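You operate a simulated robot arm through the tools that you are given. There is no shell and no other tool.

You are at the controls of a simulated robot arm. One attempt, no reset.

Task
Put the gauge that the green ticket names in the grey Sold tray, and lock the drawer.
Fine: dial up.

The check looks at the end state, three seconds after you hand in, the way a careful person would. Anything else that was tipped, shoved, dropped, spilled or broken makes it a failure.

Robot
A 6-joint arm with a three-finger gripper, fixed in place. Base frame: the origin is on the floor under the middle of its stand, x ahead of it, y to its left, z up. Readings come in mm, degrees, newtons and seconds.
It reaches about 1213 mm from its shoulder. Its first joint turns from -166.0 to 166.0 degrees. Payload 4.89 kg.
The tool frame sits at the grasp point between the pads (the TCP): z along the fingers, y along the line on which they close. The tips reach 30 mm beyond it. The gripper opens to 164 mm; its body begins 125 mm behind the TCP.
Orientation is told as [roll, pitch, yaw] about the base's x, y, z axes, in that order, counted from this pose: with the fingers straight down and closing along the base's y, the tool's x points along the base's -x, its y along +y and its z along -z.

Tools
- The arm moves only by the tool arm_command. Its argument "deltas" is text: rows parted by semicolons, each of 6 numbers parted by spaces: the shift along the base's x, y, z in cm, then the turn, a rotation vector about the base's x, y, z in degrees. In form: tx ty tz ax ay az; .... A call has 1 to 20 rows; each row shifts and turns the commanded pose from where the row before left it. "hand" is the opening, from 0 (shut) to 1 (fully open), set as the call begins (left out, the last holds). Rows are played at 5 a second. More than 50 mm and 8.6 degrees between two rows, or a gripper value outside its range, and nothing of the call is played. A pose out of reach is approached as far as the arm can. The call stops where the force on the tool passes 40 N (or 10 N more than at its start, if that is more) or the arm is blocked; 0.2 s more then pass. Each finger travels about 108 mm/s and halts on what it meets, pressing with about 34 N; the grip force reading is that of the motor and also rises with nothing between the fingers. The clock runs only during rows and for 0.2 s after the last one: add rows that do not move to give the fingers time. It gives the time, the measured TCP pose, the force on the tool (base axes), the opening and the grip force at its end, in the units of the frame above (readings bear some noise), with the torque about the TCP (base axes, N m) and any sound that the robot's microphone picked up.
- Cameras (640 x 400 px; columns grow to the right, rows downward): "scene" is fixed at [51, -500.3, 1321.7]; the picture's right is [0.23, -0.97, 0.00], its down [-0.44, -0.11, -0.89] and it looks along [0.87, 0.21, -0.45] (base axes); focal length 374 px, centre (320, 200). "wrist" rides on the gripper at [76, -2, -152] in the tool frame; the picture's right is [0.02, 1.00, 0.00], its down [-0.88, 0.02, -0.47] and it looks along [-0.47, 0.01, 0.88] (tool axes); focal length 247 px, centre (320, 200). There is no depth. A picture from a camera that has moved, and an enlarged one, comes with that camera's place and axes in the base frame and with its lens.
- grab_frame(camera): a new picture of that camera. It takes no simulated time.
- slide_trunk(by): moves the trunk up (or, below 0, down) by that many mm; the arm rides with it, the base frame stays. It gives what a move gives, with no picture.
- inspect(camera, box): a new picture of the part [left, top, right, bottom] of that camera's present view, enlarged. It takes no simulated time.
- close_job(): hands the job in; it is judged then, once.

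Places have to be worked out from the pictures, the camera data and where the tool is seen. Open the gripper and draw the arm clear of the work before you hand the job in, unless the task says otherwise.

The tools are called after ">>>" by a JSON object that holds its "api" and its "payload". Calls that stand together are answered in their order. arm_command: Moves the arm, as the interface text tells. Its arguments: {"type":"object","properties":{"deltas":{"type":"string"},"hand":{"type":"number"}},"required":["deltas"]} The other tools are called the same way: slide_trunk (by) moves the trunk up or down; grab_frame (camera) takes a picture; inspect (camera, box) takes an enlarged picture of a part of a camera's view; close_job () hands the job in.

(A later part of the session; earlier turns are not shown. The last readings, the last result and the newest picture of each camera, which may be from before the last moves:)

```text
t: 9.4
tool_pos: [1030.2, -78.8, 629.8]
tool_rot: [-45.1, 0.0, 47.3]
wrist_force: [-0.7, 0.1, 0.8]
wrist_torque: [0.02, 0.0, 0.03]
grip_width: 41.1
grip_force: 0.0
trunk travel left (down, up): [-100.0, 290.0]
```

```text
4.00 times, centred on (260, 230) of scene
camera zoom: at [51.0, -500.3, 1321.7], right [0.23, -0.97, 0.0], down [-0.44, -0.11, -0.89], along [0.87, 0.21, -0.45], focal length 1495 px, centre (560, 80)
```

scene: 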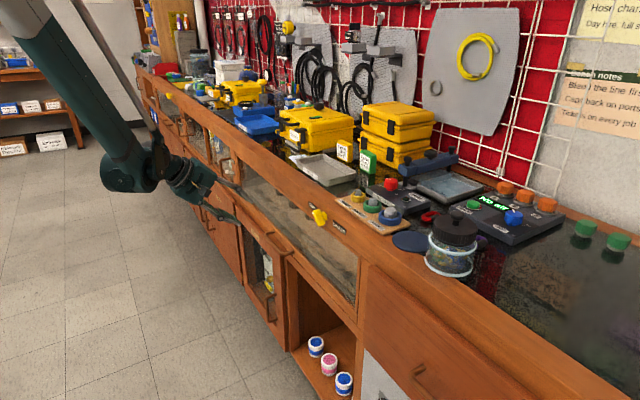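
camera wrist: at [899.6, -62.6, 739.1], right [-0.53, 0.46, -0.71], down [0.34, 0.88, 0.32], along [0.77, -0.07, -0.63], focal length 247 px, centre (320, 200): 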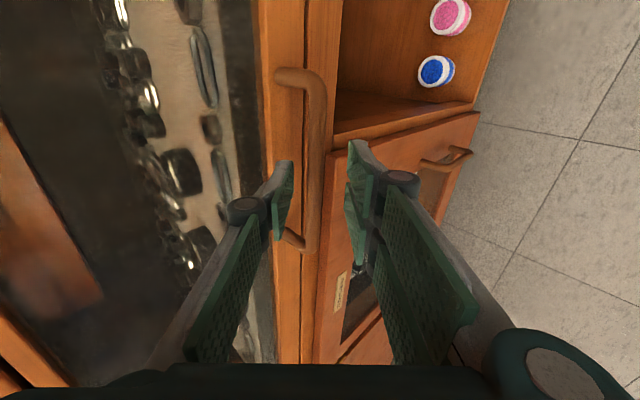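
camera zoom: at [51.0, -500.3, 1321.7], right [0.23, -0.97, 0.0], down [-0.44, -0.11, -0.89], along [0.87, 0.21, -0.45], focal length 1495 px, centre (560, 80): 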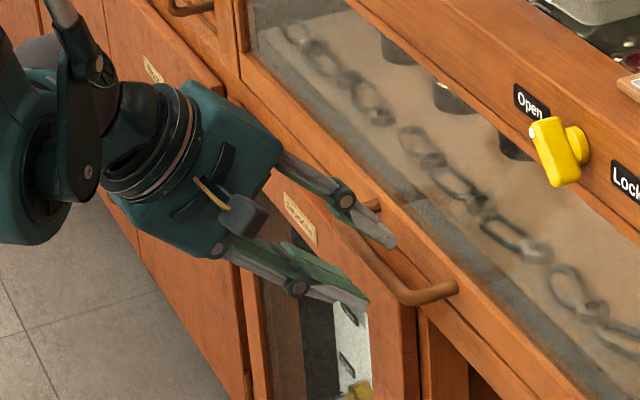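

The bar is now about 37 mm ahead of the TCP and centred well between thumb and fingers. I shift 12 mm toward the handle's middle and advance 22 mm so the bar sits between the pads, then close.

>>> {"api": "arm_command", "payload": {"deltas": "-0.81 -0.88 0 0 0 0; 1.14 -1.05 -1.55 0 0 0; 0 0 0 0 0 0"}}

>>> {"api": "grab_frame", "payload": {"camera": "wrist"}}

>>> {"api": "inspect", "payload": {"camera": "wrist", "box": [240, 80, 400, 240]}}

>>> {"api": "inspect", "payload": {"camera": "scene", "box": [200, 180, 320, 280]}}

```text
t: 10.2
tool_pos: [1031.9, -97.1, 614.1]
tool_rot: [-45.1, 0.1, 47.4]
wrist_force: [-0.1, 0.4, 0.7]
wrist_torque: [0.03, 0.0, 0.01]
grip_width: 40.7
grip_force: 0.2
trunk travel left (down, up): [-100.0, 290.0]
```

```text
taken
camera wrist: at [902.4, -80.5, 723.2], right [-0.54, 0.46, -0.71], down [0.34, 0.88, 0.32], along [0.77, -0.07, -0.63], focal length 247 px, centre (320, 200)
```

wrist: 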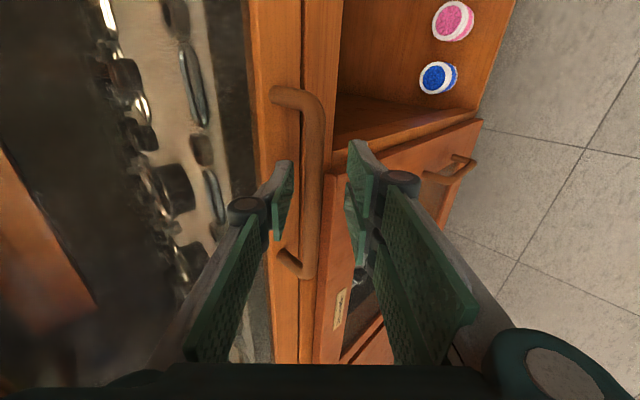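

```text
2.50 times, centred on (320, 160) of wrist
camera zoom: at [902.4, -80.5, 723.2], right [-0.54, 0.46, -0.71], down [0.34, 0.88, 0.32], along [0.77, -0.07, -0.63], focal length 617 px, centre (320, 300)
```

zoom: 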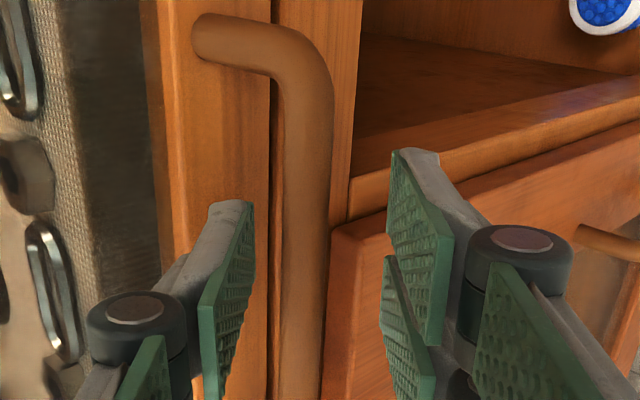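

```text
4.00 times, centred on (260, 230) of scene
camera zoom: at [51.0, -500.3, 1321.7], right [0.23, -0.97, 0.0], down [-0.44, -0.11, -0.89], along [0.87, 0.21, -0.45], focal length 1495 px, centre (560, 80)
```

zoom: 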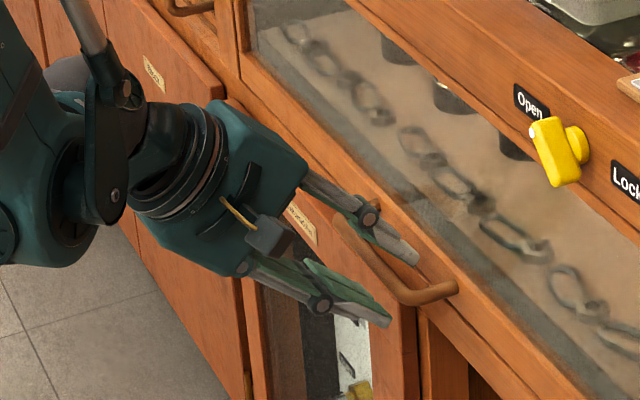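

The bar lies between thumb and fingers but likely still close to the fingertips. I go 10 mm deeper while watching the force, then close gently.

>>> {"api": "arm_command", "payload": {"deltas": "0.26 -0.24 -0.35 0 0 0; 0.26 -0.24 -0.35 0 0 0; 0 0 0 0 0 0"}}

>>> {"api": "inspect", "payload": {"camera": "wrist", "box": [240, 80, 400, 240]}}

>>> {"api": "inspect", "payload": {"camera": "scene", "box": [230, 200, 290, 260]}}

```text
t: 11.0
tool_pos: [1038.6, -102.0, 607.0]
tool_rot: [-45.0, 0.1, 47.3]
wrist_force: [0.3, -0.5, 0.1]
wrist_torque: [0.02, 0.01, -0.01]
grip_width: 41.1
grip_force: 0.1
trunk travel left (down, up): [-100.0, 290.0]
```

```text
2.50 times, centred on (320, 160) of wrist
camera zoom: at [907.9, -85.4, 716.3], right [-0.54, 0.46, -0.71], down [0.34, 0.88, 0.32], along [0.77, -0.07, -0.63], focal length 617 px, centre (320, 300)
```

zoom: 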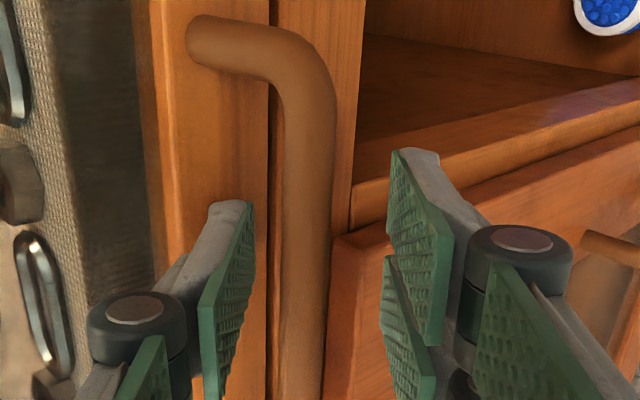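

```text
6.67 times, centred on (260, 230) of scene
camera zoom: at [51.0, -500.3, 1321.7], right [0.23, -0.97, 0.0], down [-0.44, -0.11, -0.89], along [0.87, 0.21, -0.45], focal length 2491 px, centre (720, 0)
```

zoom: 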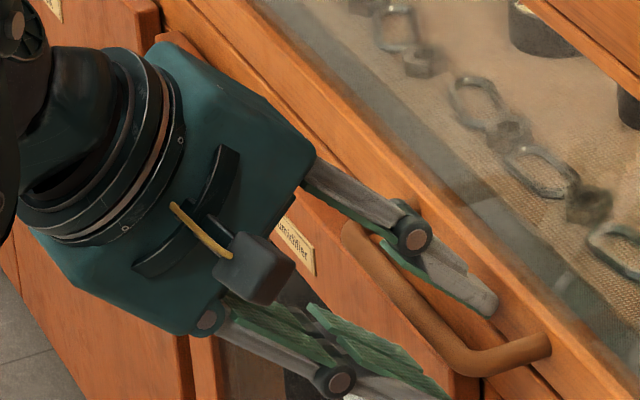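

No contact yet, and the scene view shows the thumb above and behind the bar with the fingers below. I close the hand on the bar.

>>> {"api": "arm_command", "payload": {"deltas": "0 0 0 0 0 0; 0 0 0 0 0 0; 0 0 0 0 0 0; 0 0 0 0 0 0", "hand": 0}}

>>> {"api": "inspect", "payload": {"camera": "wrist", "box": [240, 80, 400, 240]}}

>>> {"api": "inspect", "payload": {"camera": "scene", "box": [230, 200, 290, 260]}}

```text
t: 12.1
tool_pos: [1038.2, -102.8, 608.4]
tool_rot: [-45.2, 0.0, 47.4]
wrist_force: [4.3, -3.3, 24.1]
wrist_torque: [0.87, -0.9, -1.41]
grip_width: 12.2
grip_force: 44.7
trunk travel left (down, up): [-100.0, 290.0]
stopped in row 4: the force on the tool passed its limit at 41 N (the readings are from after the stop); the commanded pose is now the measured one
```

```text
2.50 times, centred on (320, 160) of wrist
camera zoom: at [907.9, -85.5, 718.2], right [-0.53, 0.46, -0.71], down [0.34, 0.88, 0.32], along [0.78, -0.07, -0.63], focal length 617 px, centre (320, 300)
```

zoom: 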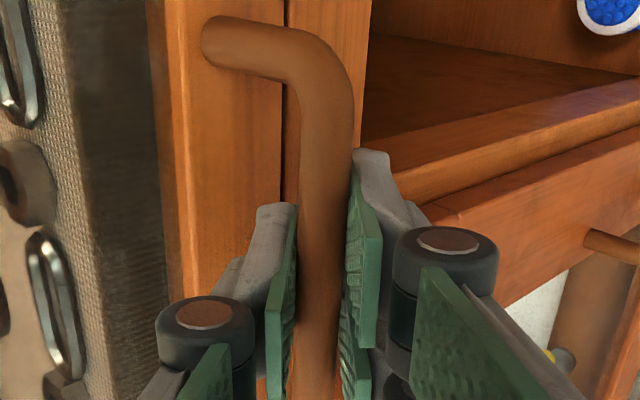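

```text
6.67 times, centred on (260, 230) of scene
camera zoom: at [51.0, -500.3, 1321.7], right [0.23, -0.97, 0.0], down [-0.44, -0.11, -0.89], along [0.87, 0.21, -0.45], focal length 2491 px, centre (720, 0)
```

zoom: 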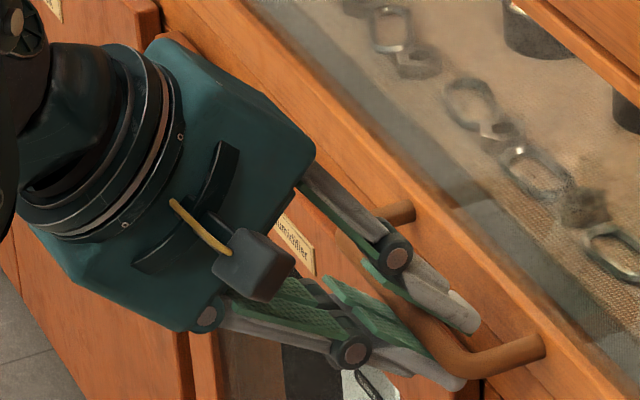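

The bar is gripped (12.2 mm), with some residual vertical force from off-centre closing. I raise the tool 3 mm to relieve it before pulling.

>>> {"api": "arm_command", "payload": {"deltas": "0 0 0.3 0 0 0; 0 0 0 0 0 0"}}

```text
t: 12.7
tool_pos: [1039.6, -102.4, 609.7]
tool_rot: [-44.9, 0.1, 47.3]
wrist_force: [-5.4, -7.3, -15.1]
wrist_torque: [1.18, -1.2, -1.18]
grip_width: 12.6
grip_force: 44.7
trunk travel left (down, up): [-100.0, 290.0]
```

Force is now lightly downward and small. I pull outward along the bench normal, 30 mm first, to see how the drawer responds.

>>> {"api": "arm_command", "payload": {"deltas": "-0.5 0.46 -0.1 0 0 0; -0.74 0.68 0 0 0 0; -0.74 0.68 0 0 0 0; -0.74 0.68 0 0 0 0"}}

>>> {"api": "grab_frame", "payload": {"camera": "scene"}}

```text
t: 13.7
tool_pos: [1012.7, -76.1, 608.9]
tool_rot: [-45.1, 0.0, 47.5]
wrist_force: [2.3, 4.1, -7.7]
wrist_torque: [1.04, -0.97, -1.37]
grip_width: 12.1
grip_force: 45.1
trunk travel left (down, up): [-100.0, 290.0]
```

```text
taken
```

scene: 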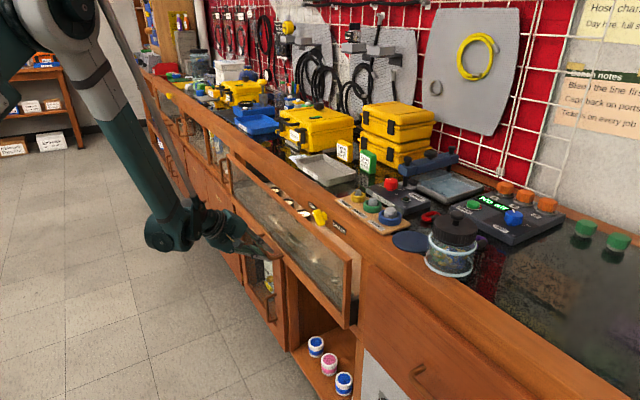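

The drawer slides out freely. I keep pulling along the normal.

>>> {"api": "arm_command", "payload": {"deltas": "-1.48 1.36 0 0 0 0; -1.48 1.36 0 0 0 0; -1.48 1.36 0 0 0 0; -1.48 1.36 0 0 0 0; -1.48 1.36 0 0 0 0; -1.48 1.36 0 0 0 0"}}

>>> {"api": "grab_frame", "payload": {"camera": "scene"}}

>>> {"api": "grab_frame", "payload": {"camera": "wrist"}}

```text
t: 14.4
tool_pos: [984.4, -47.0, 608.4]
tool_rot: [-45.0, -0.1, 47.6]
wrist_force: [6.6, 3.9, -2.8]
wrist_torque: [1.28, -1.34, -0.91]
grip_width: 12.1
grip_force: 44.6
trunk travel left (down, up): [-100.0, 290.0]
stopped in row 3: the force on the tool passed its limit at 44 N (the readings are from after the stop); the commanded pose is now the measured one
```

```text
taken
```

scene: 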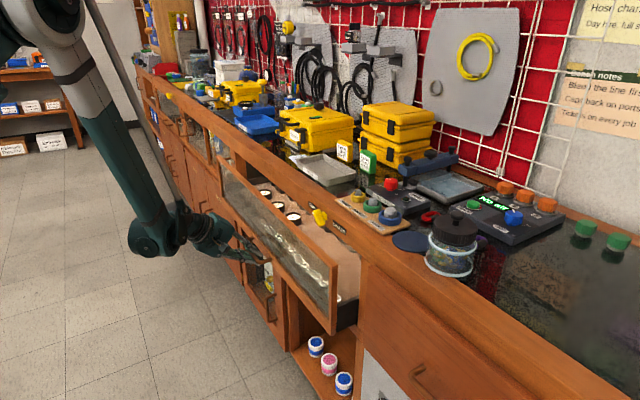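

```text
taken
camera wrist: at [852.3, -31.2, 718.2], right [-0.53, 0.46, -0.71], down [0.34, 0.89, 0.32], along [0.78, -0.06, -0.63], focal length 247 px, centre (320, 200)
```

wrist: 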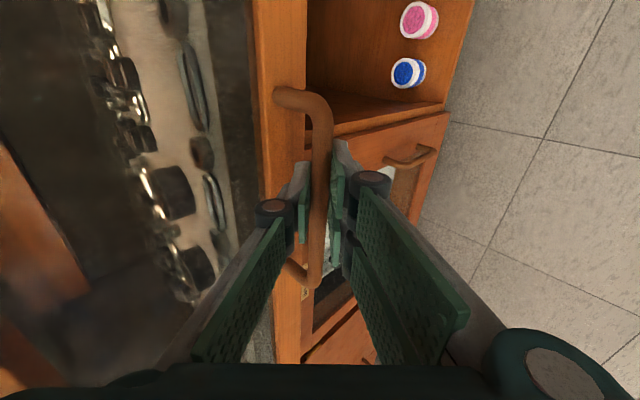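

The pull stopped on a dynamic force spike. The drawer's measured travel is (-55, +55), so its slide runs along (-0.707, 0.707), 45°. I continue more slowly along that true direction.

>>> {"api": "arm_command", "payload": {"deltas": "-0.35 0.35 0 0 0 0; -0.6 0.6 0 0 0 0; -0.71 0.71 0 0 0 0; -0.71 0.71 0 0 0 0; -0.71 0.71 0 0 0 0; -0.71 0.71 0 0 0 0; -0.71 0.71 0 0 0 0; -0.71 0.71 0 0 0 0; -0.71 0.71 0 0 0 0; -0.71 0.71 0 0 0 0"}}

>>> {"api": "grab_frame", "payload": {"camera": "scene"}}

```text
t: 16.6
tool_pos: [916.4, 19.3, 609.9]
tool_rot: [-45.0, -0.2, 47.6]
wrist_force: [-2.5, -2.4, -6.5]
wrist_torque: [1.06, -1.04, -1.32]
grip_width: 12.2
grip_force: 44.3
trunk travel left (down, up): [-100.0, 290.0]
```

```text
taken
```

scene: 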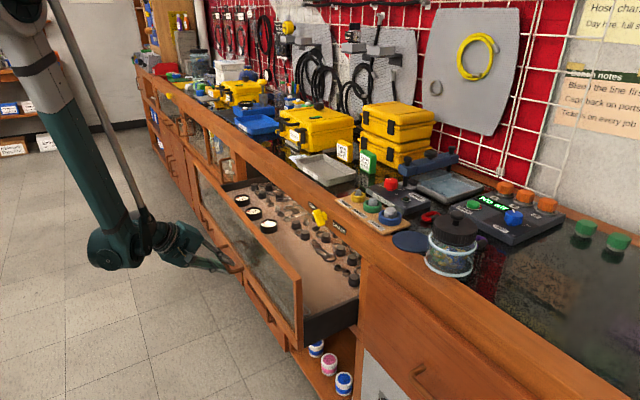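

The drawer is out about 173 mm and the gauges are visible. I pull a bit further for gripper clearance, watching for the reach limit.

>>> {"api": "arm_command", "payload": {"deltas": "-0.35 0.35 0 0 0 0; -0.6 0.6 0 0 0 0; -0.71 0.71 0 0 0 0; -0.71 0.71 0 0 0 0"}}

```text
t: 17.6
tool_pos: [893.6, 41.4, 609.3]
tool_rot: [-45.0, -0.1, 47.3]
wrist_force: [-3.1, -2.4, -16.2]
wrist_torque: [1.36, -1.42, -0.95]
grip_width: 12.0
grip_force: 45.2
out of reach, approached as far as the arm can: row 4
trunk travel left (down, up): [-100.0, 290.0]
stopped in row 4: the force on the tool passed its limit at 48 N (the readings are from after the stop); the commanded pose is now the measured one
```

The drawer is now out about 205 mm and the arm is at its inner reach. I open the hand slightly and slide back off the bar along the tool axis.

>>> {"api": "arm_command", "payload": {"deltas": "0 0 0 0 0 0; 0 0 0 0 0 0; 0 0 0 0 0 0", "hand": 0.2}}

>>> {"api": "inspect", "payload": {"camera": "wrist", "box": [240, 80, 400, 240]}}

>>> {"api": "grab_frame", "payload": {"camera": "scene"}}

```text
t: 18.4
tool_pos: [896.1, 40.1, 610.1]
tool_rot: [-44.9, 0.1, 47.3]
wrist_force: [-0.3, 0.3, -1.3]
wrist_torque: [-0.01, 0.01, 0.03]
grip_width: 32.5
grip_force: 0.0
trunk travel left (down, up): [-100.0, 290.0]
```

```text
2.50 times, centred on (320, 160) of wrist
camera zoom: at [765.4, 57.6, 720.2], right [-0.54, 0.46, -0.71], down [0.34, 0.88, 0.32], along [0.77, -0.07, -0.63], focal length 617 px, centre (320, 300)
```

zoom: 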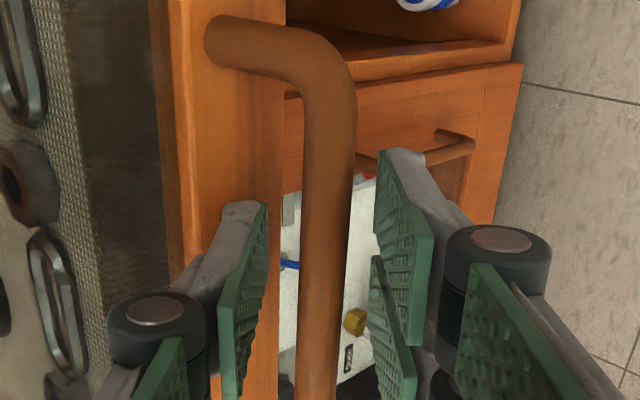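

```text
taken
```

scene: 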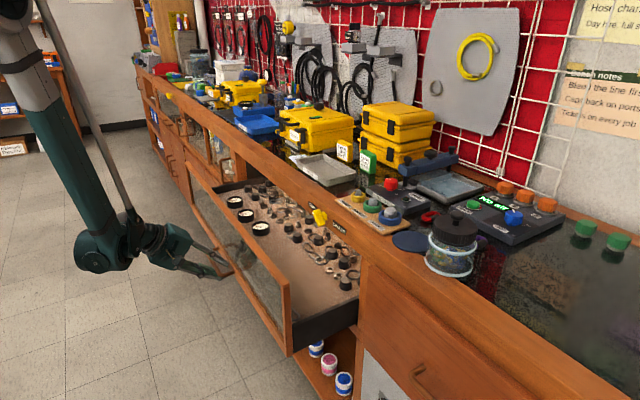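

The bar is free and the gauges are in view. I'll enlarge them in the scene camera and begin sliding back off the handle.

>>> {"api": "inspect", "payload": {"camera": "scene", "box": [222, 190, 282, 240]}}

>>> {"api": "arm_command", "payload": {"deltas": "-0.42 0.42 0.75 0 0 0; -0.42 0.42 0.75 0 0 0; -0.42 0.42 0.8 0 0 0; -0.42 0.42 0.9 0 0 0; -0.42 0.42 1.0 0 0 0; -0.42 0.42 1.0 0 0 0"}}

>>> {"api": "grab_frame", "payload": {"camera": "wrist"}}

```text
8.00 times, centred on (252, 215) of scene
camera zoom: at [51.0, -500.3, 1321.7], right [0.23, -0.97, 0.0], down [-0.44, -0.11, -0.89], along [0.87, 0.21, -0.45], focal length 2990 px, centre (864, 80)
```

zoom: 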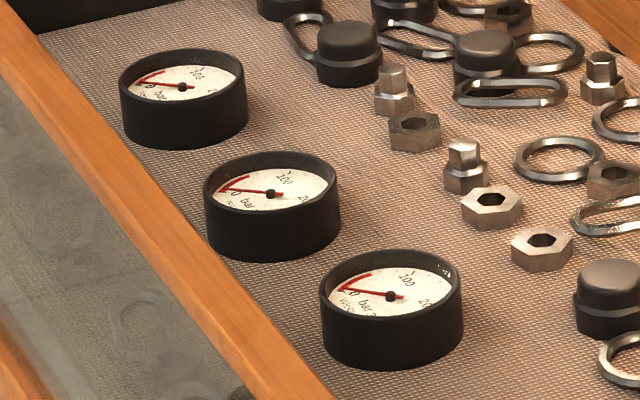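

```text
t: 19.8
tool_pos: [869.1, 65.6, 662.0]
tool_rot: [-44.9, 0.2, 47.3]
wrist_force: [0.2, -0.2, 0.7]
wrist_torque: [-0.03, 0.02, -0.04]
grip_width: 32.8
grip_force: 0.0
trunk travel left (down, up): [-100.0, 290.0]
```

```text
taken
camera wrist: at [739.2, 82.6, 771.8], right [-0.54, 0.46, -0.7], down [0.34, 0.88, 0.32], along [0.77, -0.07, -0.63], focal length 247 px, centre (320, 200)
```

wrist: 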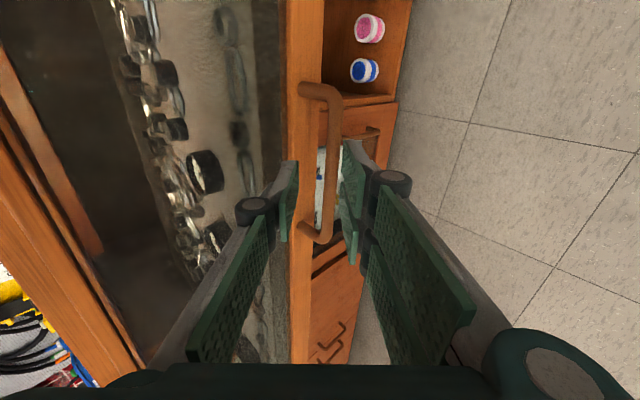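

The dial names are too small from the scene camera. I rise clear of the drawer while turning the fingers to point straight down, so I can read the dials from above with the wrist camera.

>>> {"api": "arm_command", "payload": {"deltas": "0 0 3.9 5.09 5.51 0; 0 0 3.9 5.09 5.51 0; 0 0 3.9 5.09 5.51 0; 0 0 3.9 5.09 5.51 0; 0 0 3.9 5.09 5.51 0; 0 0 3.9 5.09 5.51 0"}}

>>> {"api": "grab_frame", "payload": {"camera": "wrist"}}

>>> {"api": "grab_frame", "payload": {"camera": "scene"}}

```text
t: 21.2
tool_pos: [869.3, 68.4, 898.0]
tool_rot: [0.2, 0.1, 47.3]
wrist_force: [-0.1, 1.5, 0.1]
wrist_torque: [-0.22, 0.04, 0.02]
grip_width: 32.9
grip_force: 0.0
trunk travel left (down, up): [-100.0, 290.0]
```

```text
taken
camera wrist: at [819.0, 11.7, 1050.7], right [-0.75, 0.66, 0.0], down [0.58, 0.66, 0.47], along [0.31, 0.36, -0.88], focal length 247 px, centre (320, 200)
```

wrist: 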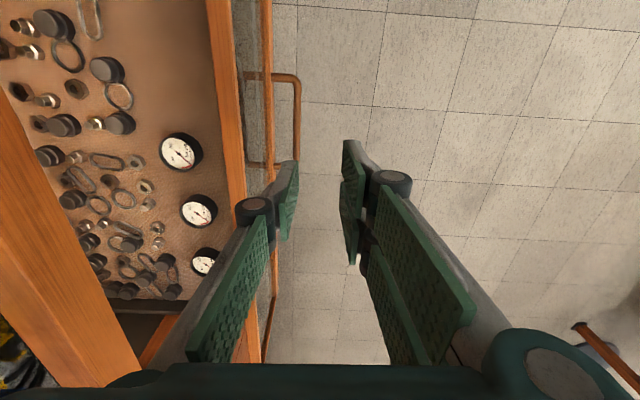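

```text
taken
```

scene: 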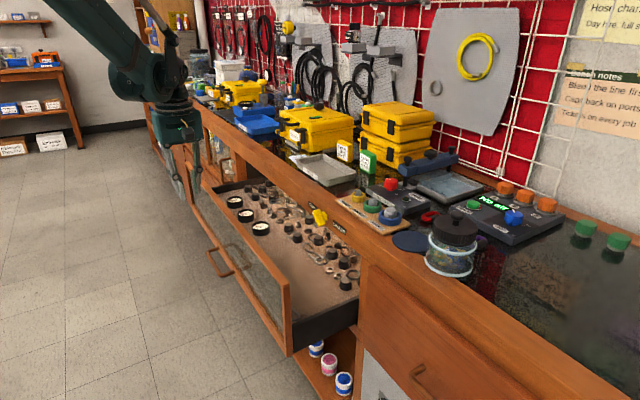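

Now the dials face the camera. I'll enlarge each gauge to read its name.

>>> {"api": "inspect", "payload": {"camera": "wrist", "box": [155, 125, 215, 180]}}

>>> {"api": "inspect", "payload": {"camera": "wrist", "box": [170, 180, 230, 235]}}

>>> {"api": "inspect", "payload": {"camera": "wrist", "box": [180, 235, 230, 285]}}

>>> {"api": "inspect", "payload": {"camera": "wrist", "box": [0, 0, 320, 300]}}

```text
7.27 times, centred on (185, 152) of wrist
camera zoom: at [819.0, 11.7, 1050.7], right [-0.75, 0.66, 0.0], down [0.58, 0.66, 0.47], along [0.31, 0.36, -0.88], focal length 1796 px, centre (1302, 546)
```

zoom: 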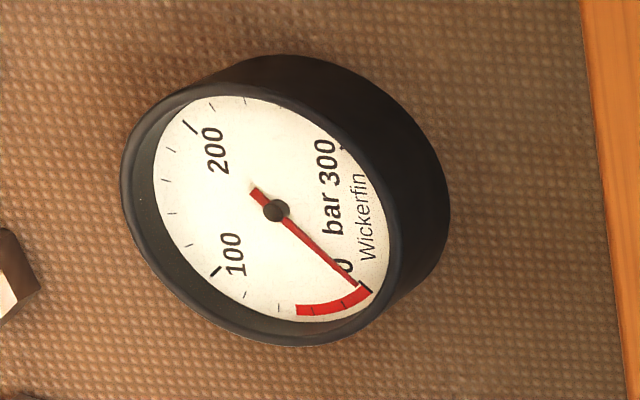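

```text
7.27 times, centred on (200, 208) of wrist
camera zoom: at [819.0, 11.7, 1050.7], right [-0.75, 0.66, 0.0], down [0.58, 0.66, 0.47], along [0.31, 0.36, -0.88], focal length 1796 px, centre (1193, 146)
```

zoom: 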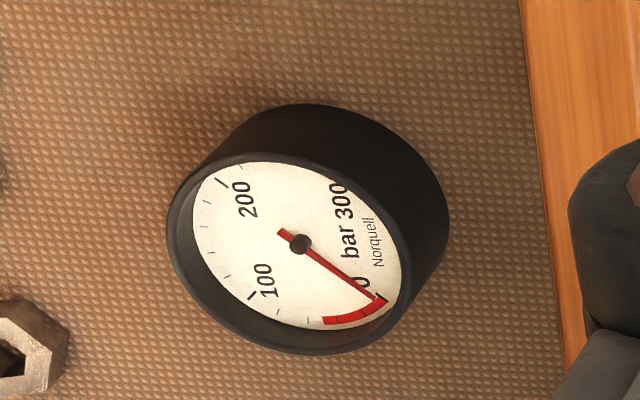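

```text
8.00 times, centred on (205, 260) of wrist
camera zoom: at [819.0, 11.7, 1050.7], right [-0.75, 0.66, 0.0], down [0.58, 0.66, 0.47], along [0.31, 0.36, -0.88], focal length 1976 px, centre (1240, -280)
```

zoom: 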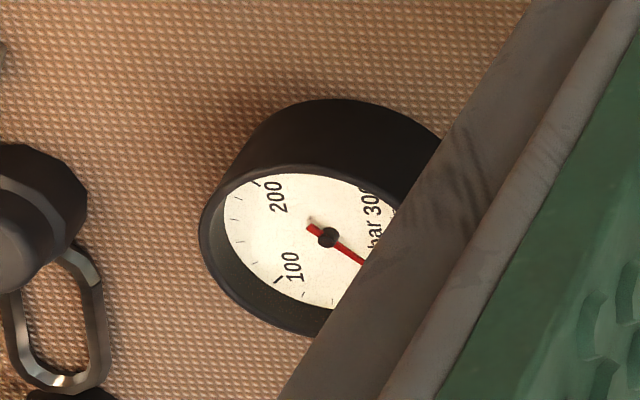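

```text
1.33 times, centred on (160, 150) of wrist
camera zoom: at [819.0, 11.7, 1050.7], right [-0.75, 0.66, 0.0], down [0.58, 0.66, 0.47], along [0.31, 0.36, -0.88], focal length 329 px, centre (533, 267)
```

zoom: 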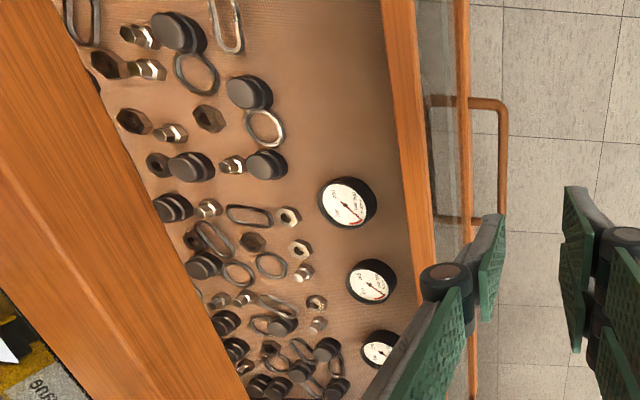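

The middle gauge reads "Norquell", and the first reads "Wickerfin". Its dial is at about [1137, 37, 670]. I'll check the gripper's body size in the scene view and shift sideways so I can also read the third gauge.

>>> {"api": "inspect", "payload": {"camera": "scene", "box": [130, 70, 260, 220]}}

>>> {"api": "arm_command", "payload": {"deltas": "3.5 2.5 1.5 0 0 0; 3.5 2.5 1.5 0 0 0; 3.5 2.5 1.5 0 0 0"}}

>>> {"api": "grab_frame", "payload": {"camera": "wrist"}}

>>> {"api": "inspect", "payload": {"camera": "wrist", "box": [100, 60, 300, 260]}}

```text
2.67 times, centred on (195, 145) of scene
camera zoom: at [51.0, -500.3, 1321.7], right [0.23, -0.97, 0.0], down [-0.44, -0.11, -0.89], along [0.87, 0.21, -0.45], focal length 996 px, centre (653, 347)
```

zoom: 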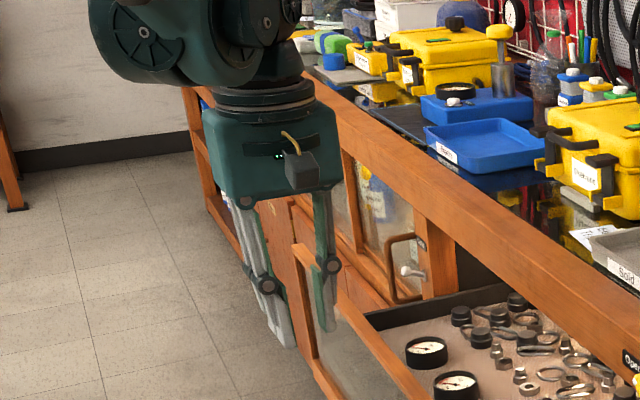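

```text
t: 22.0
tool_pos: [974.9, 141.7, 944.6]
tool_rot: [0.2, 0.0, 47.3]
wrist_force: [-0.4, 0.1, 2.2]
wrist_torque: [0.16, -0.14, -0.02]
grip_width: 32.6
grip_force: 0.0
trunk travel left (down, up): [-100.0, 290.0]
```

```text
taken
camera wrist: at [924.2, 84.7, 1096.5], right [-0.75, 0.66, 0.0], down [0.58, 0.66, 0.47], along [0.31, 0.36, -0.88], focal length 247 px, centre (320, 200)
```

wrist: 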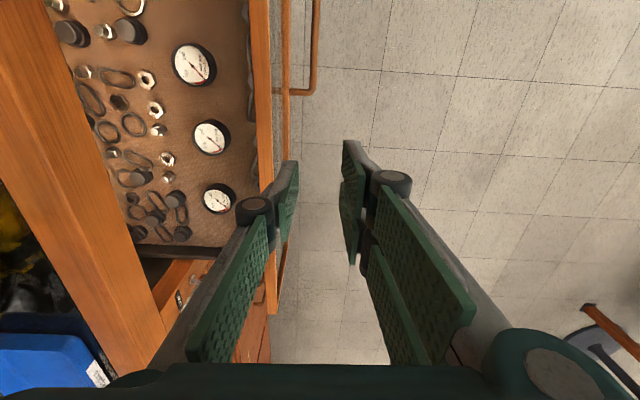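

```text
2.00 times, centred on (200, 160) of wrist
camera zoom: at [924.2, 84.7, 1096.5], right [-0.75, 0.66, 0.0], down [0.58, 0.66, 0.47], along [0.31, 0.36, -0.88], focal length 494 px, centre (560, 280)
```

zoom: 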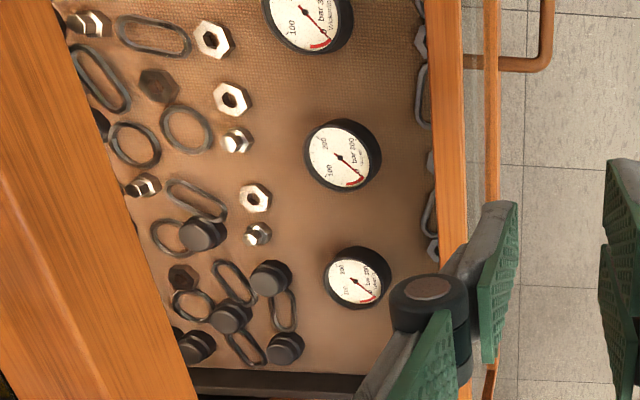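

>>> {"api": "inspect", "payload": {"camera": "wrist", "box": [195, 175, 245, 222]}}

>>> {"api": "inspect", "payload": {"camera": "wrist", "box": [185, 115, 235, 160]}}

```text
8.51 times, centred on (220, 198) of wrist
camera zoom: at [924.2, 84.7, 1096.5], right [-0.75, 0.66, 0.0], down [0.58, 0.66, 0.47], along [0.31, 0.36, -0.88], focal length 2102 px, centre (1171, 213)
```

zoom: 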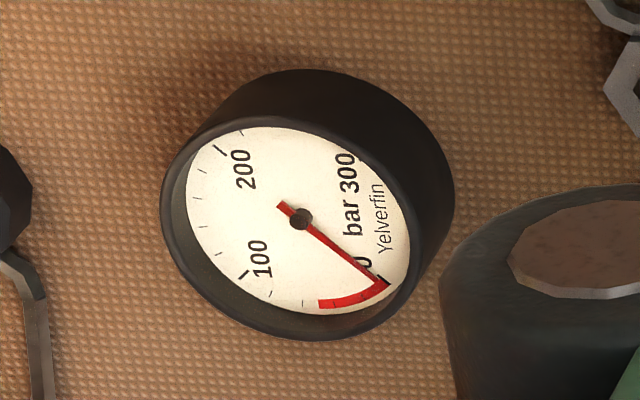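

```text
8.89 times, centred on (210, 138) of wrist
camera zoom: at [924.2, 84.7, 1096.5], right [-0.75, 0.66, 0.0], down [0.58, 0.66, 0.47], along [0.31, 0.36, -0.88], focal length 2195 px, centre (1298, 756)
```

zoom: 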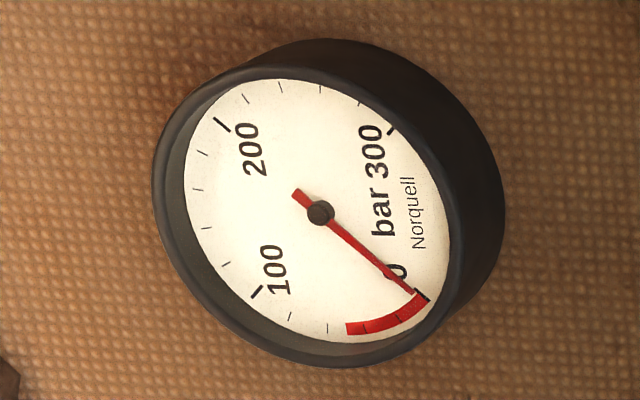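

The third is "Yelverfin", so the Norquell is the middle gauge at about [1137, 38, 670], 60 mm across and about 25 mm high. I turn the hand so it closes along the bench with the camera on the outer side.

>>> {"api": "arm_command", "payload": {"deltas": "0 0 0 0 0 -8.4; 0 0 0 0 0 -8.4; 0 0 0 0 0 -8.4; 0 0 0 0 0 -8.4; 0 0 0 0 0 -8.4; 0 0 0 0 0 -8.4; 0 0 0 0 0 -8.4; 0 0 0 0 0 -8.4; 0 0 0 0 0 -8.4; 0 0 0 0 0 -8.4; 0 0 0 0 0 -8.3", "hand": 0.53}}

>>> {"api": "grab_frame", "payload": {"camera": "wrist"}}

```text
t: 24.4
tool_pos: [976.7, 141.6, 941.1]
tool_rot: [0.1, 0.0, -45.1]
wrist_force: [0.3, -0.2, -0.7]
wrist_torque: [0.01, 0.02, 0.03]
grip_width: 87.1
grip_force: 0.0
trunk travel left (down, up): [-100.0, 290.0]
```

```text
taken
camera wrist: at [919.4, 194.3, 1094.5], right [0.69, 0.72, 0.0], down [0.64, -0.61, 0.47], along [0.34, -0.33, -0.88], focal length 247 px, centre (320, 200)
```

wrist: 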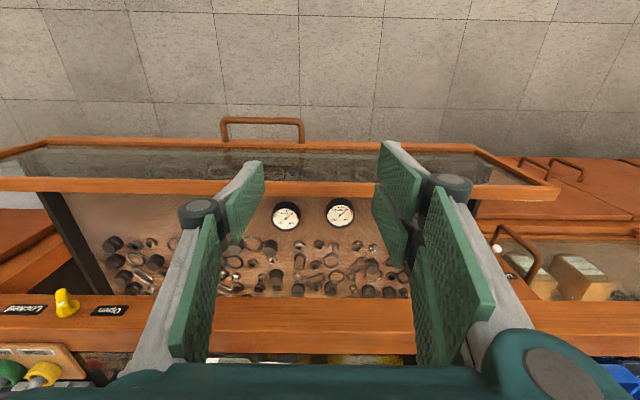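

The view is well aligned, with the Norquell the right-hand visible gauge. I move over it at a safe height to check reach and alignment.

>>> {"api": "arm_command", "payload": {"deltas": "4.02 -2.59 -0.9 0 0 0; 4.02 -2.59 -0.9 0 0 0; 4.02 -2.59 -0.9 0 0 0; 4.02 -2.59 -0.9 0 0 0; 0 0 0 0 0 0"}}

>>> {"api": "grab_frame", "payload": {"camera": "wrist"}}

>>> {"api": "grab_frame", "payload": {"camera": "scene"}}

```text
t: 25.6
tool_pos: [1138.0, 39.1, 907.9]
tool_rot: [0.1, 0.1, -45.0]
wrist_force: [0.9, 0.2, 0.4]
wrist_torque: [0.01, 0.04, -0.02]
grip_width: 87.1
grip_force: 0.1
trunk travel left (down, up): [-100.0, 290.0]
```

```text
taken
camera wrist: at [1082.6, 93.0, 1060.0], right [0.69, 0.72, 0.0], down [0.64, -0.61, 0.47], along [0.34, -0.33, -0.88], focal length 247 px, centre (320, 200)
```

wrist: 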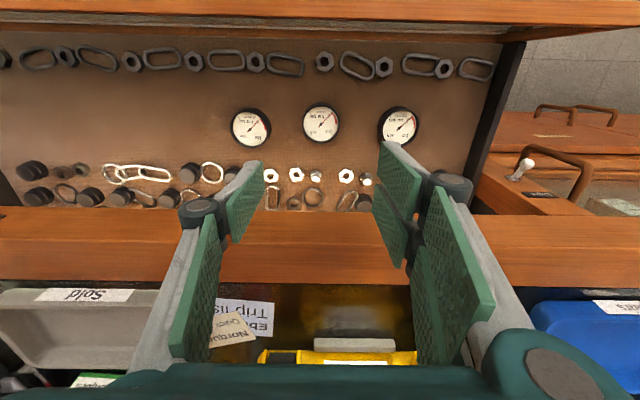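

```text
taken
```

scene: 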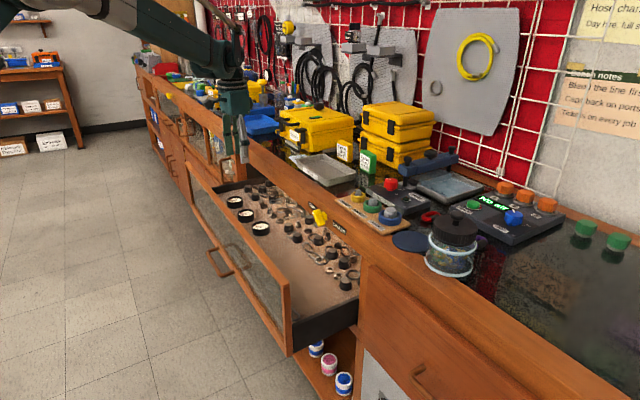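

The arm reaches, and the Norquell gauge sits almost exactly on the tool axis. I'll measure the offset precisely and check the tray from here as well.

>>> {"api": "inspect", "payload": {"camera": "wrist", "box": [280, 90, 360, 160]}}

>>> {"api": "inspect", "payload": {"camera": "wrist", "box": [200, 80, 450, 230]}}

>>> {"api": "inspect", "payload": {"camera": "wrist", "box": [0, 200, 280, 390]}}

```text
5.71 times, centred on (320, 125) of wrist
camera zoom: at [1082.6, 93.0, 1060.0], right [0.69, 0.72, 0.0], down [0.64, -0.61, 0.47], along [0.34, -0.33, -0.88], focal length 1411 px, centre (320, 629)
```

zoom: 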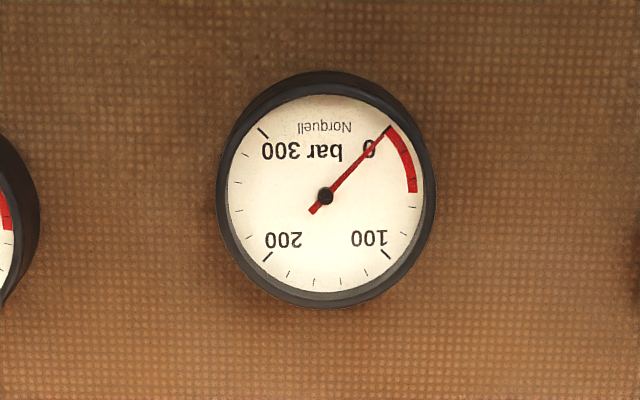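

```text
2.56 times, centred on (325, 155) of wrist
camera zoom: at [1082.6, 93.0, 1060.0], right [0.69, 0.72, 0.0], down [0.64, -0.61, 0.47], along [0.34, -0.33, -0.88], focal length 632 px, centre (307, 315)
```

zoom: 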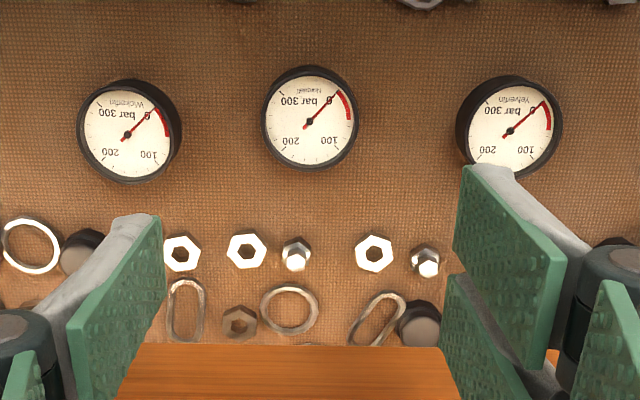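

```text
2.11 times, centred on (140, 295) of wrist
camera zoom: at [1082.6, 93.0, 1060.0], right [0.69, 0.72, 0.0], down [0.64, -0.61, 0.47], along [0.34, -0.33, -0.88], focal length 520 px, centre (699, 0)
```

zoom: 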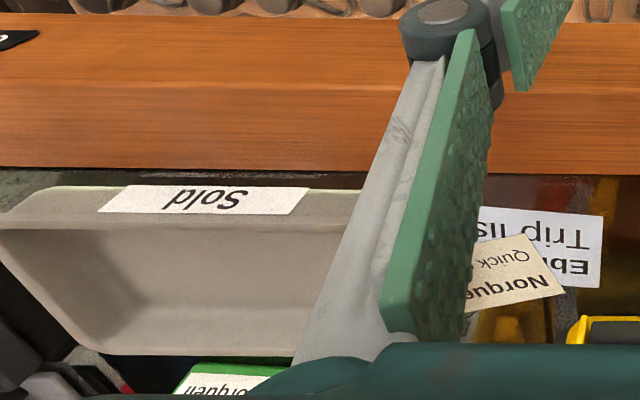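

The gauge is within 1 mm of the tool axis. I descend to about z=730 first and check clearance.

>>> {"api": "arm_command", "payload": {"deltas": "0 0 -4.4 0 0 0; 0 0 -4.4 0 0 0; 0 0 -4.4 0 0 0; 0 0 -4.4 0 0 0; 0 0 0 0 0 0"}}

>>> {"api": "grab_frame", "payload": {"camera": "wrist"}}

>>> {"api": "grab_frame", "payload": {"camera": "scene"}}

```text
t: 26.8
tool_pos: [1138.0, 37.1, 728.5]
tool_rot: [0.2, 0.0, -45.0]
wrist_force: [-0.6, -0.1, -0.3]
wrist_torque: [0.04, -0.02, 0.0]
grip_width: 86.9
grip_force: 0.1
trunk travel left (down, up): [-100.0, 290.0]
```

```text
taken
camera wrist: at [1083.0, 90.9, 882.1], right [0.69, 0.72, 0.0], down [0.64, -0.61, 0.47], along [0.34, -0.32, -0.88], focal length 247 px, centre (320, 200)
```

wrist: 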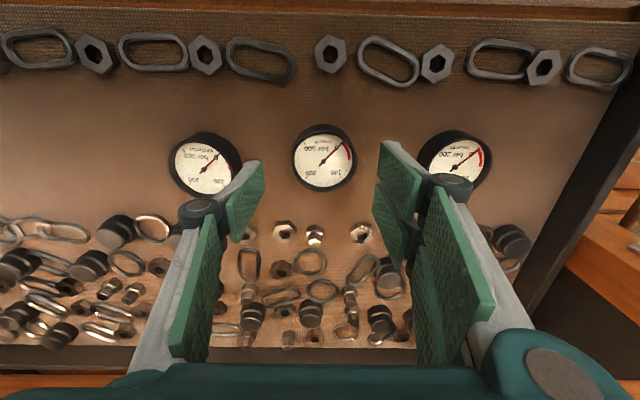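

```text
taken
```

scene: 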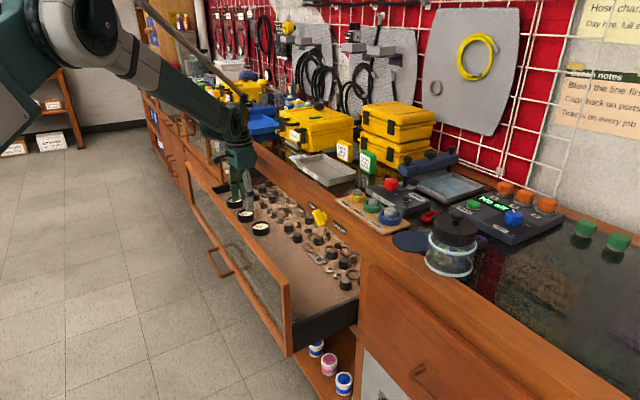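

The descent is clear. I'll measure the gauge centre precisely again before the final approach.

>>> {"api": "inspect", "payload": {"camera": "wrist", "box": [270, 110, 380, 210]}}

```text
4.00 times, centred on (325, 160) of wrist
camera zoom: at [1083.0, 90.9, 882.1], right [0.69, 0.72, 0.0], down [0.64, -0.61, 0.47], along [0.34, -0.32, -0.88], focal length 988 px, centre (300, 360)
```

zoom: 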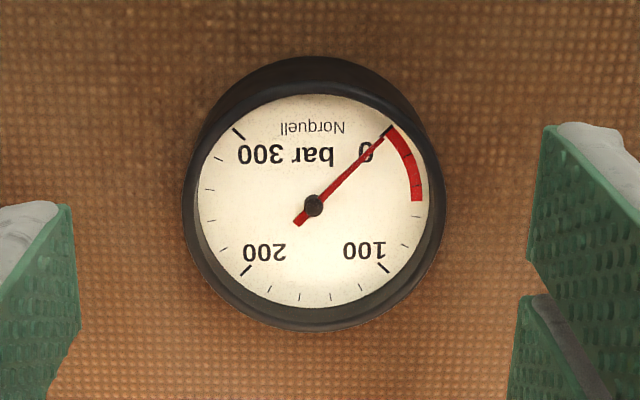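

The gauge centre is 2.5 mm along +T and 3 mm outward from the axis. I correct that and lower to TCP z≈683, keeping tips a few mm above the drawer floor.

>>> {"api": "arm_command", "payload": {"deltas": "-0.03 0.39 0 0 0 0; 0 0 -1.5 0 0 0; 0 0 -1.5 0 0 0; 0 0 -1.5 0 0 0; 0 0 0 0 0 0"}}

>>> {"api": "grab_frame", "payload": {"camera": "wrist"}}

>>> {"api": "inspect", "payload": {"camera": "wrist", "box": [220, 110, 420, 260]}}

>>> {"api": "inspect", "payload": {"camera": "scene", "box": [205, 120, 305, 240]}}

```text
t: 28.0
tool_pos: [1135.6, 41.6, 683.4]
tool_rot: [0.2, 0.0, -45.0]
wrist_force: [-0.1, 0.6, 0.4]
wrist_torque: [0.0, -0.05, -0.02]
grip_width: 86.9
grip_force: 0.0
trunk travel left (down, up): [-100.0, 290.0]
```

```text
taken
camera wrist: at [1080.0, 95.0, 836.7], right [0.69, 0.72, 0.0], down [0.64, -0.61, 0.47], along [0.34, -0.32, -0.88], focal length 247 px, centre (320, 200)
```

wrist: 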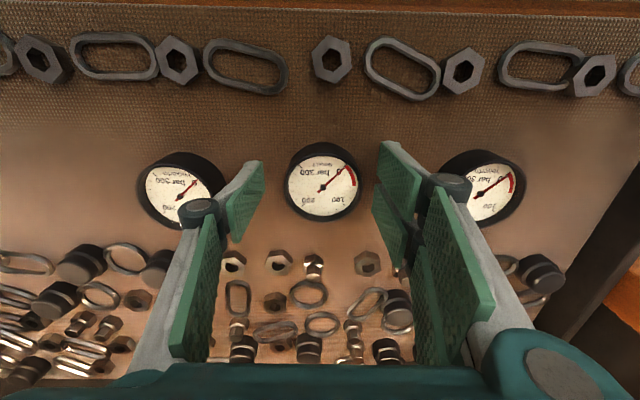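

```text
2.67 times, centred on (320, 185) of wrist
camera zoom: at [1080.0, 95.0, 836.7], right [0.69, 0.72, 0.0], down [0.64, -0.61, 0.47], along [0.34, -0.32, -0.88], focal length 659 px, centre (320, 240)
```

zoom: 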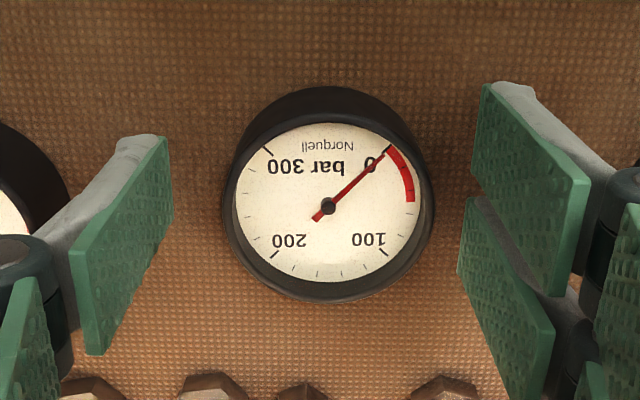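

```text
3.33 times, centred on (255, 180) of scene
camera zoom: at [51.0, -500.3, 1321.7], right [0.23, -0.97, 0.0], down [-0.44, -0.11, -0.89], along [0.87, 0.21, -0.45], focal length 1246 px, centre (537, 267)
```

zoom: 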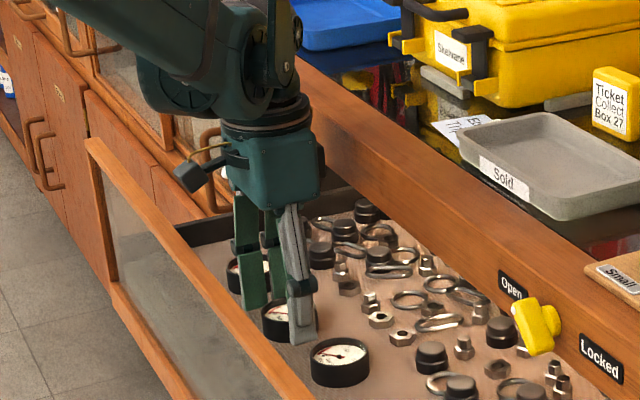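

Centred to within 2 mm. I make a small 1.7 mm correction along the closing direction, then close on the gauge.

>>> {"api": "arm_command", "payload": {"deltas": "0.12 0.12 -0.1 0 0 0; 0 0 0 0 0 0"}}

>>> {"api": "arm_command", "payload": {"deltas": "0 0 0 0 0 0; 0 0 0 0 0 0; 0 0 0 0 0 0; 0 0 0 0 0 0; 0 0 0 0 0 0", "hand": 0}}

>>> {"api": "inspect", "payload": {"camera": "wrist", "box": [220, 110, 420, 260]}}

```text
t: 28.6
tool_pos: [1138.1, 42.4, 683.8]
tool_rot: [0.2, 0.0, -44.9]
wrist_force: [0.3, 0.5, 0.7]
wrist_torque: [0.04, 0.0, -0.02]
grip_width: 87.2
grip_force: 0.1
trunk travel left (down, up): [-100.0, 290.0]
```

```text
t: 29.8
tool_pos: [1137.9, 42.2, 682.9]
tool_rot: [0.2, -0.1, -44.9]
wrist_force: [0.2, -0.1, 2.2]
wrist_torque: [-0.07, 0.02, -0.01]
grip_width: 58.8
grip_force: 34.1
trunk travel left (down, up): [-100.0, 290.0]
```

```text
2.67 times, centred on (320, 185) of wrist
camera zoom: at [1081.6, 95.7, 836.3], right [0.69, 0.72, 0.0], down [0.64, -0.61, 0.47], along [0.34, -0.32, -0.88], focal length 659 px, centre (320, 240)
```

zoom: 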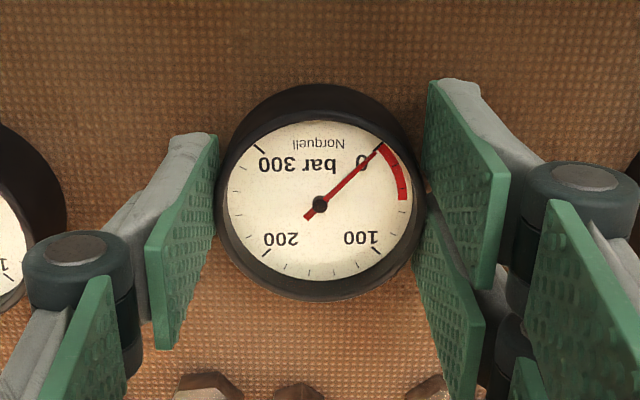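

The gauge is held (58.8 mm, 34 N). I lift slowly and check that it comes up level.

>>> {"api": "arm_command", "payload": {"deltas": "0 0 0.5 0 0 0; 0 0 1 0 0 0; 0 0 1.5 0 0 0; 0 0 2 0 0 0; 0 0 2 0 0 0"}}

>>> {"api": "inspect", "payload": {"camera": "wrist", "box": [220, 110, 420, 260]}}

>>> {"api": "inspect", "payload": {"camera": "scene", "box": [205, 120, 305, 240]}}

```text
t: 31.0
tool_pos: [1137.0, 42.1, 752.3]
tool_rot: [0.0, 0.0, -45.0]
wrist_force: [1.8, 0.6, -1.7]
wrist_torque: [0.03, 0.06, 0.0]
grip_width: 58.5
grip_force: 34.3
trunk travel left (down, up): [-100.0, 290.0]
```

```text
2.67 times, centred on (320, 185) of wrist
camera zoom: at [1081.7, 94.6, 905.2], right [0.69, 0.72, 0.0], down [0.64, -0.61, 0.47], along [0.34, -0.32, -0.88], focal length 659 px, centre (320, 240)
```

zoom: 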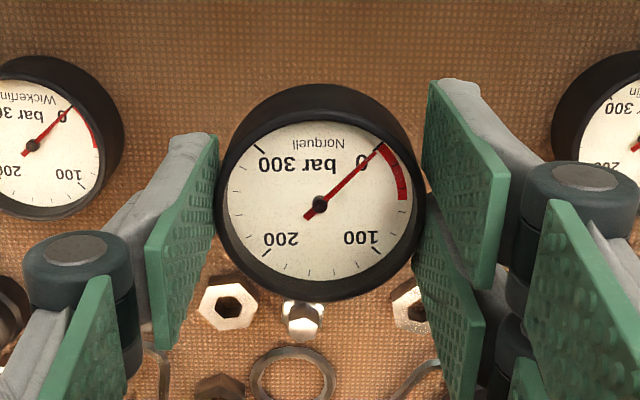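

```text
3.33 times, centred on (255, 180) of scene
camera zoom: at [51.0, -500.3, 1321.7], right [0.23, -0.97, 0.0], down [-0.44, -0.11, -0.89], along [0.87, 0.21, -0.45], focal length 1246 px, centre (537, 267)
```

zoom: 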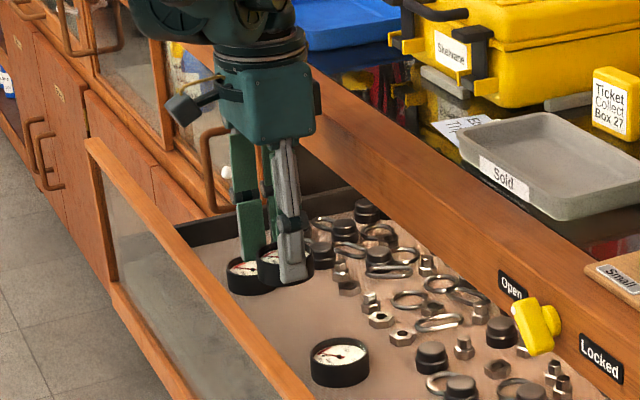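

The gauge came up level and steady in the grip. I lift to a clear height above the rail before moving toward the tray.

>>> {"api": "arm_command", "payload": {"deltas": "0 0 3 0 0 0; 0 0 4 0 0 0; 0 0 4 0 0 0; 0 0 4 0 0 0; 0 0 4 0 0 0; 0 0 4 0 0 0; 0 0 2 0 0 0"}}

>>> {"api": "grab_frame", "payload": {"camera": "wrist"}}

>>> {"api": "grab_frame", "payload": {"camera": "scene"}}

```text
t: 32.6
tool_pos: [1137.8, 41.5, 1001.9]
tool_rot: [0.1, 0.1, -44.9]
wrist_force: [0.4, 0.6, -2.4]
wrist_torque: [-0.04, 0.08, -0.02]
grip_width: 58.6
grip_force: 34.3
trunk travel left (down, up): [-100.0, 290.0]
```

```text
taken
camera wrist: at [1082.2, 94.5, 1155.2], right [0.69, 0.72, 0.0], down [0.64, -0.61, 0.47], along [0.34, -0.32, -0.88], focal length 247 px, centre (320, 200)
```

wrist: 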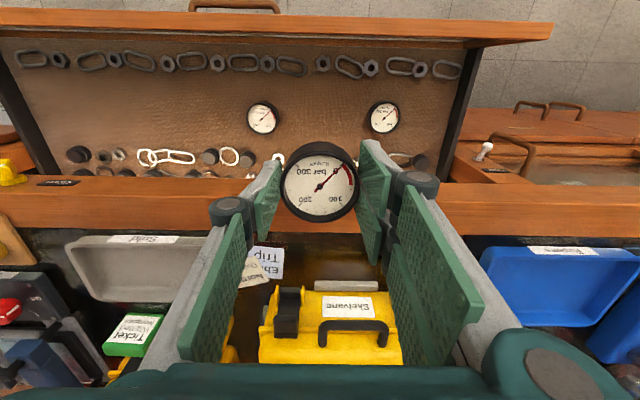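

```text
taken
```

scene: 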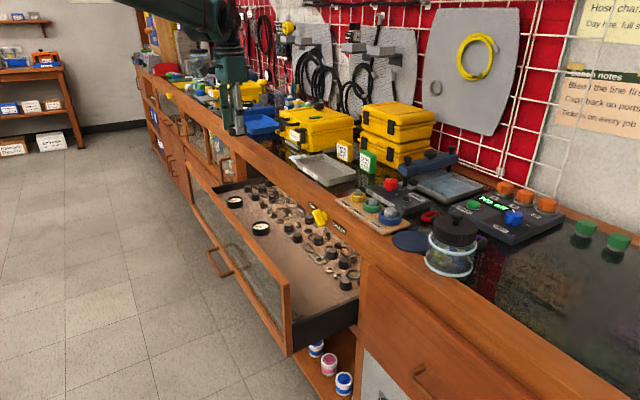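

Holding well. I travel along the bench front, 240 mm to the right, to line up with the Sold tray before moving in over the bench.

>>> {"api": "arm_command", "payload": {"deltas": "-2.5 -2.5 0 0 0 0; -3.2 -3.2 0 0 0 0; -3.2 -3.2 0 0 0 0; -3.2 -3.2 0 0 0 0; -3.2 -3.2 0 0 0 0; -1.7 -1.7 0 0 0 0; 0 0 0 0 0 0"}}

>>> {"api": "grab_frame", "payload": {"camera": "wrist"}}

>>> {"api": "inspect", "payload": {"camera": "wrist", "box": [180, 200, 460, 375]}}

```text
t: 34.2
tool_pos: [965.9, -127.9, 1003.5]
tool_rot: [0.2, 0.1, -45.0]
wrist_force: [-0.7, 0.5, -0.9]
wrist_torque: [0.03, -0.05, -0.01]
grip_width: 58.6
grip_force: 33.6
trunk travel left (down, up): [-100.0, 290.0]
```

```text
taken
camera wrist: at [909.6, -74.5, 1155.5], right [0.69, 0.72, 0.0], down [0.64, -0.61, 0.47], along [0.34, -0.32, -0.88], focal length 247 px, centre (320, 200)
```

wrist: 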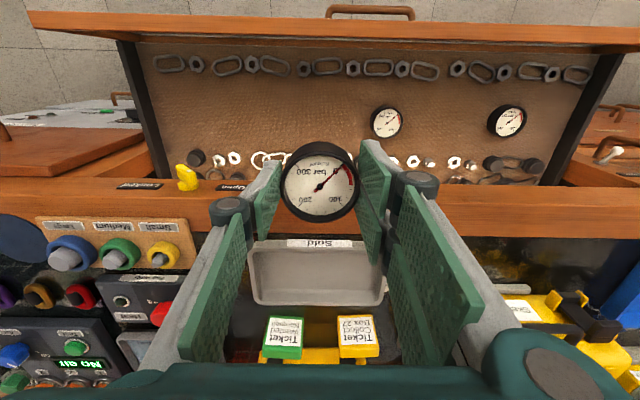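

```text
2.29 times, centred on (320, 288) of wrist
camera zoom: at [909.6, -74.5, 1155.5], right [0.69, 0.72, 0.0], down [0.64, -0.61, 0.47], along [0.34, -0.32, -0.88], focal length 564 px, centre (320, 0)
```

zoom: 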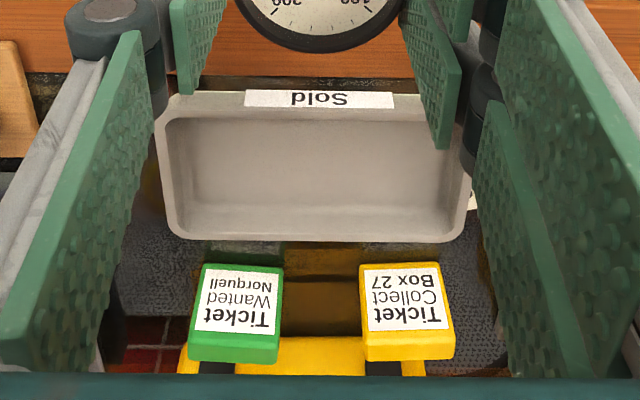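

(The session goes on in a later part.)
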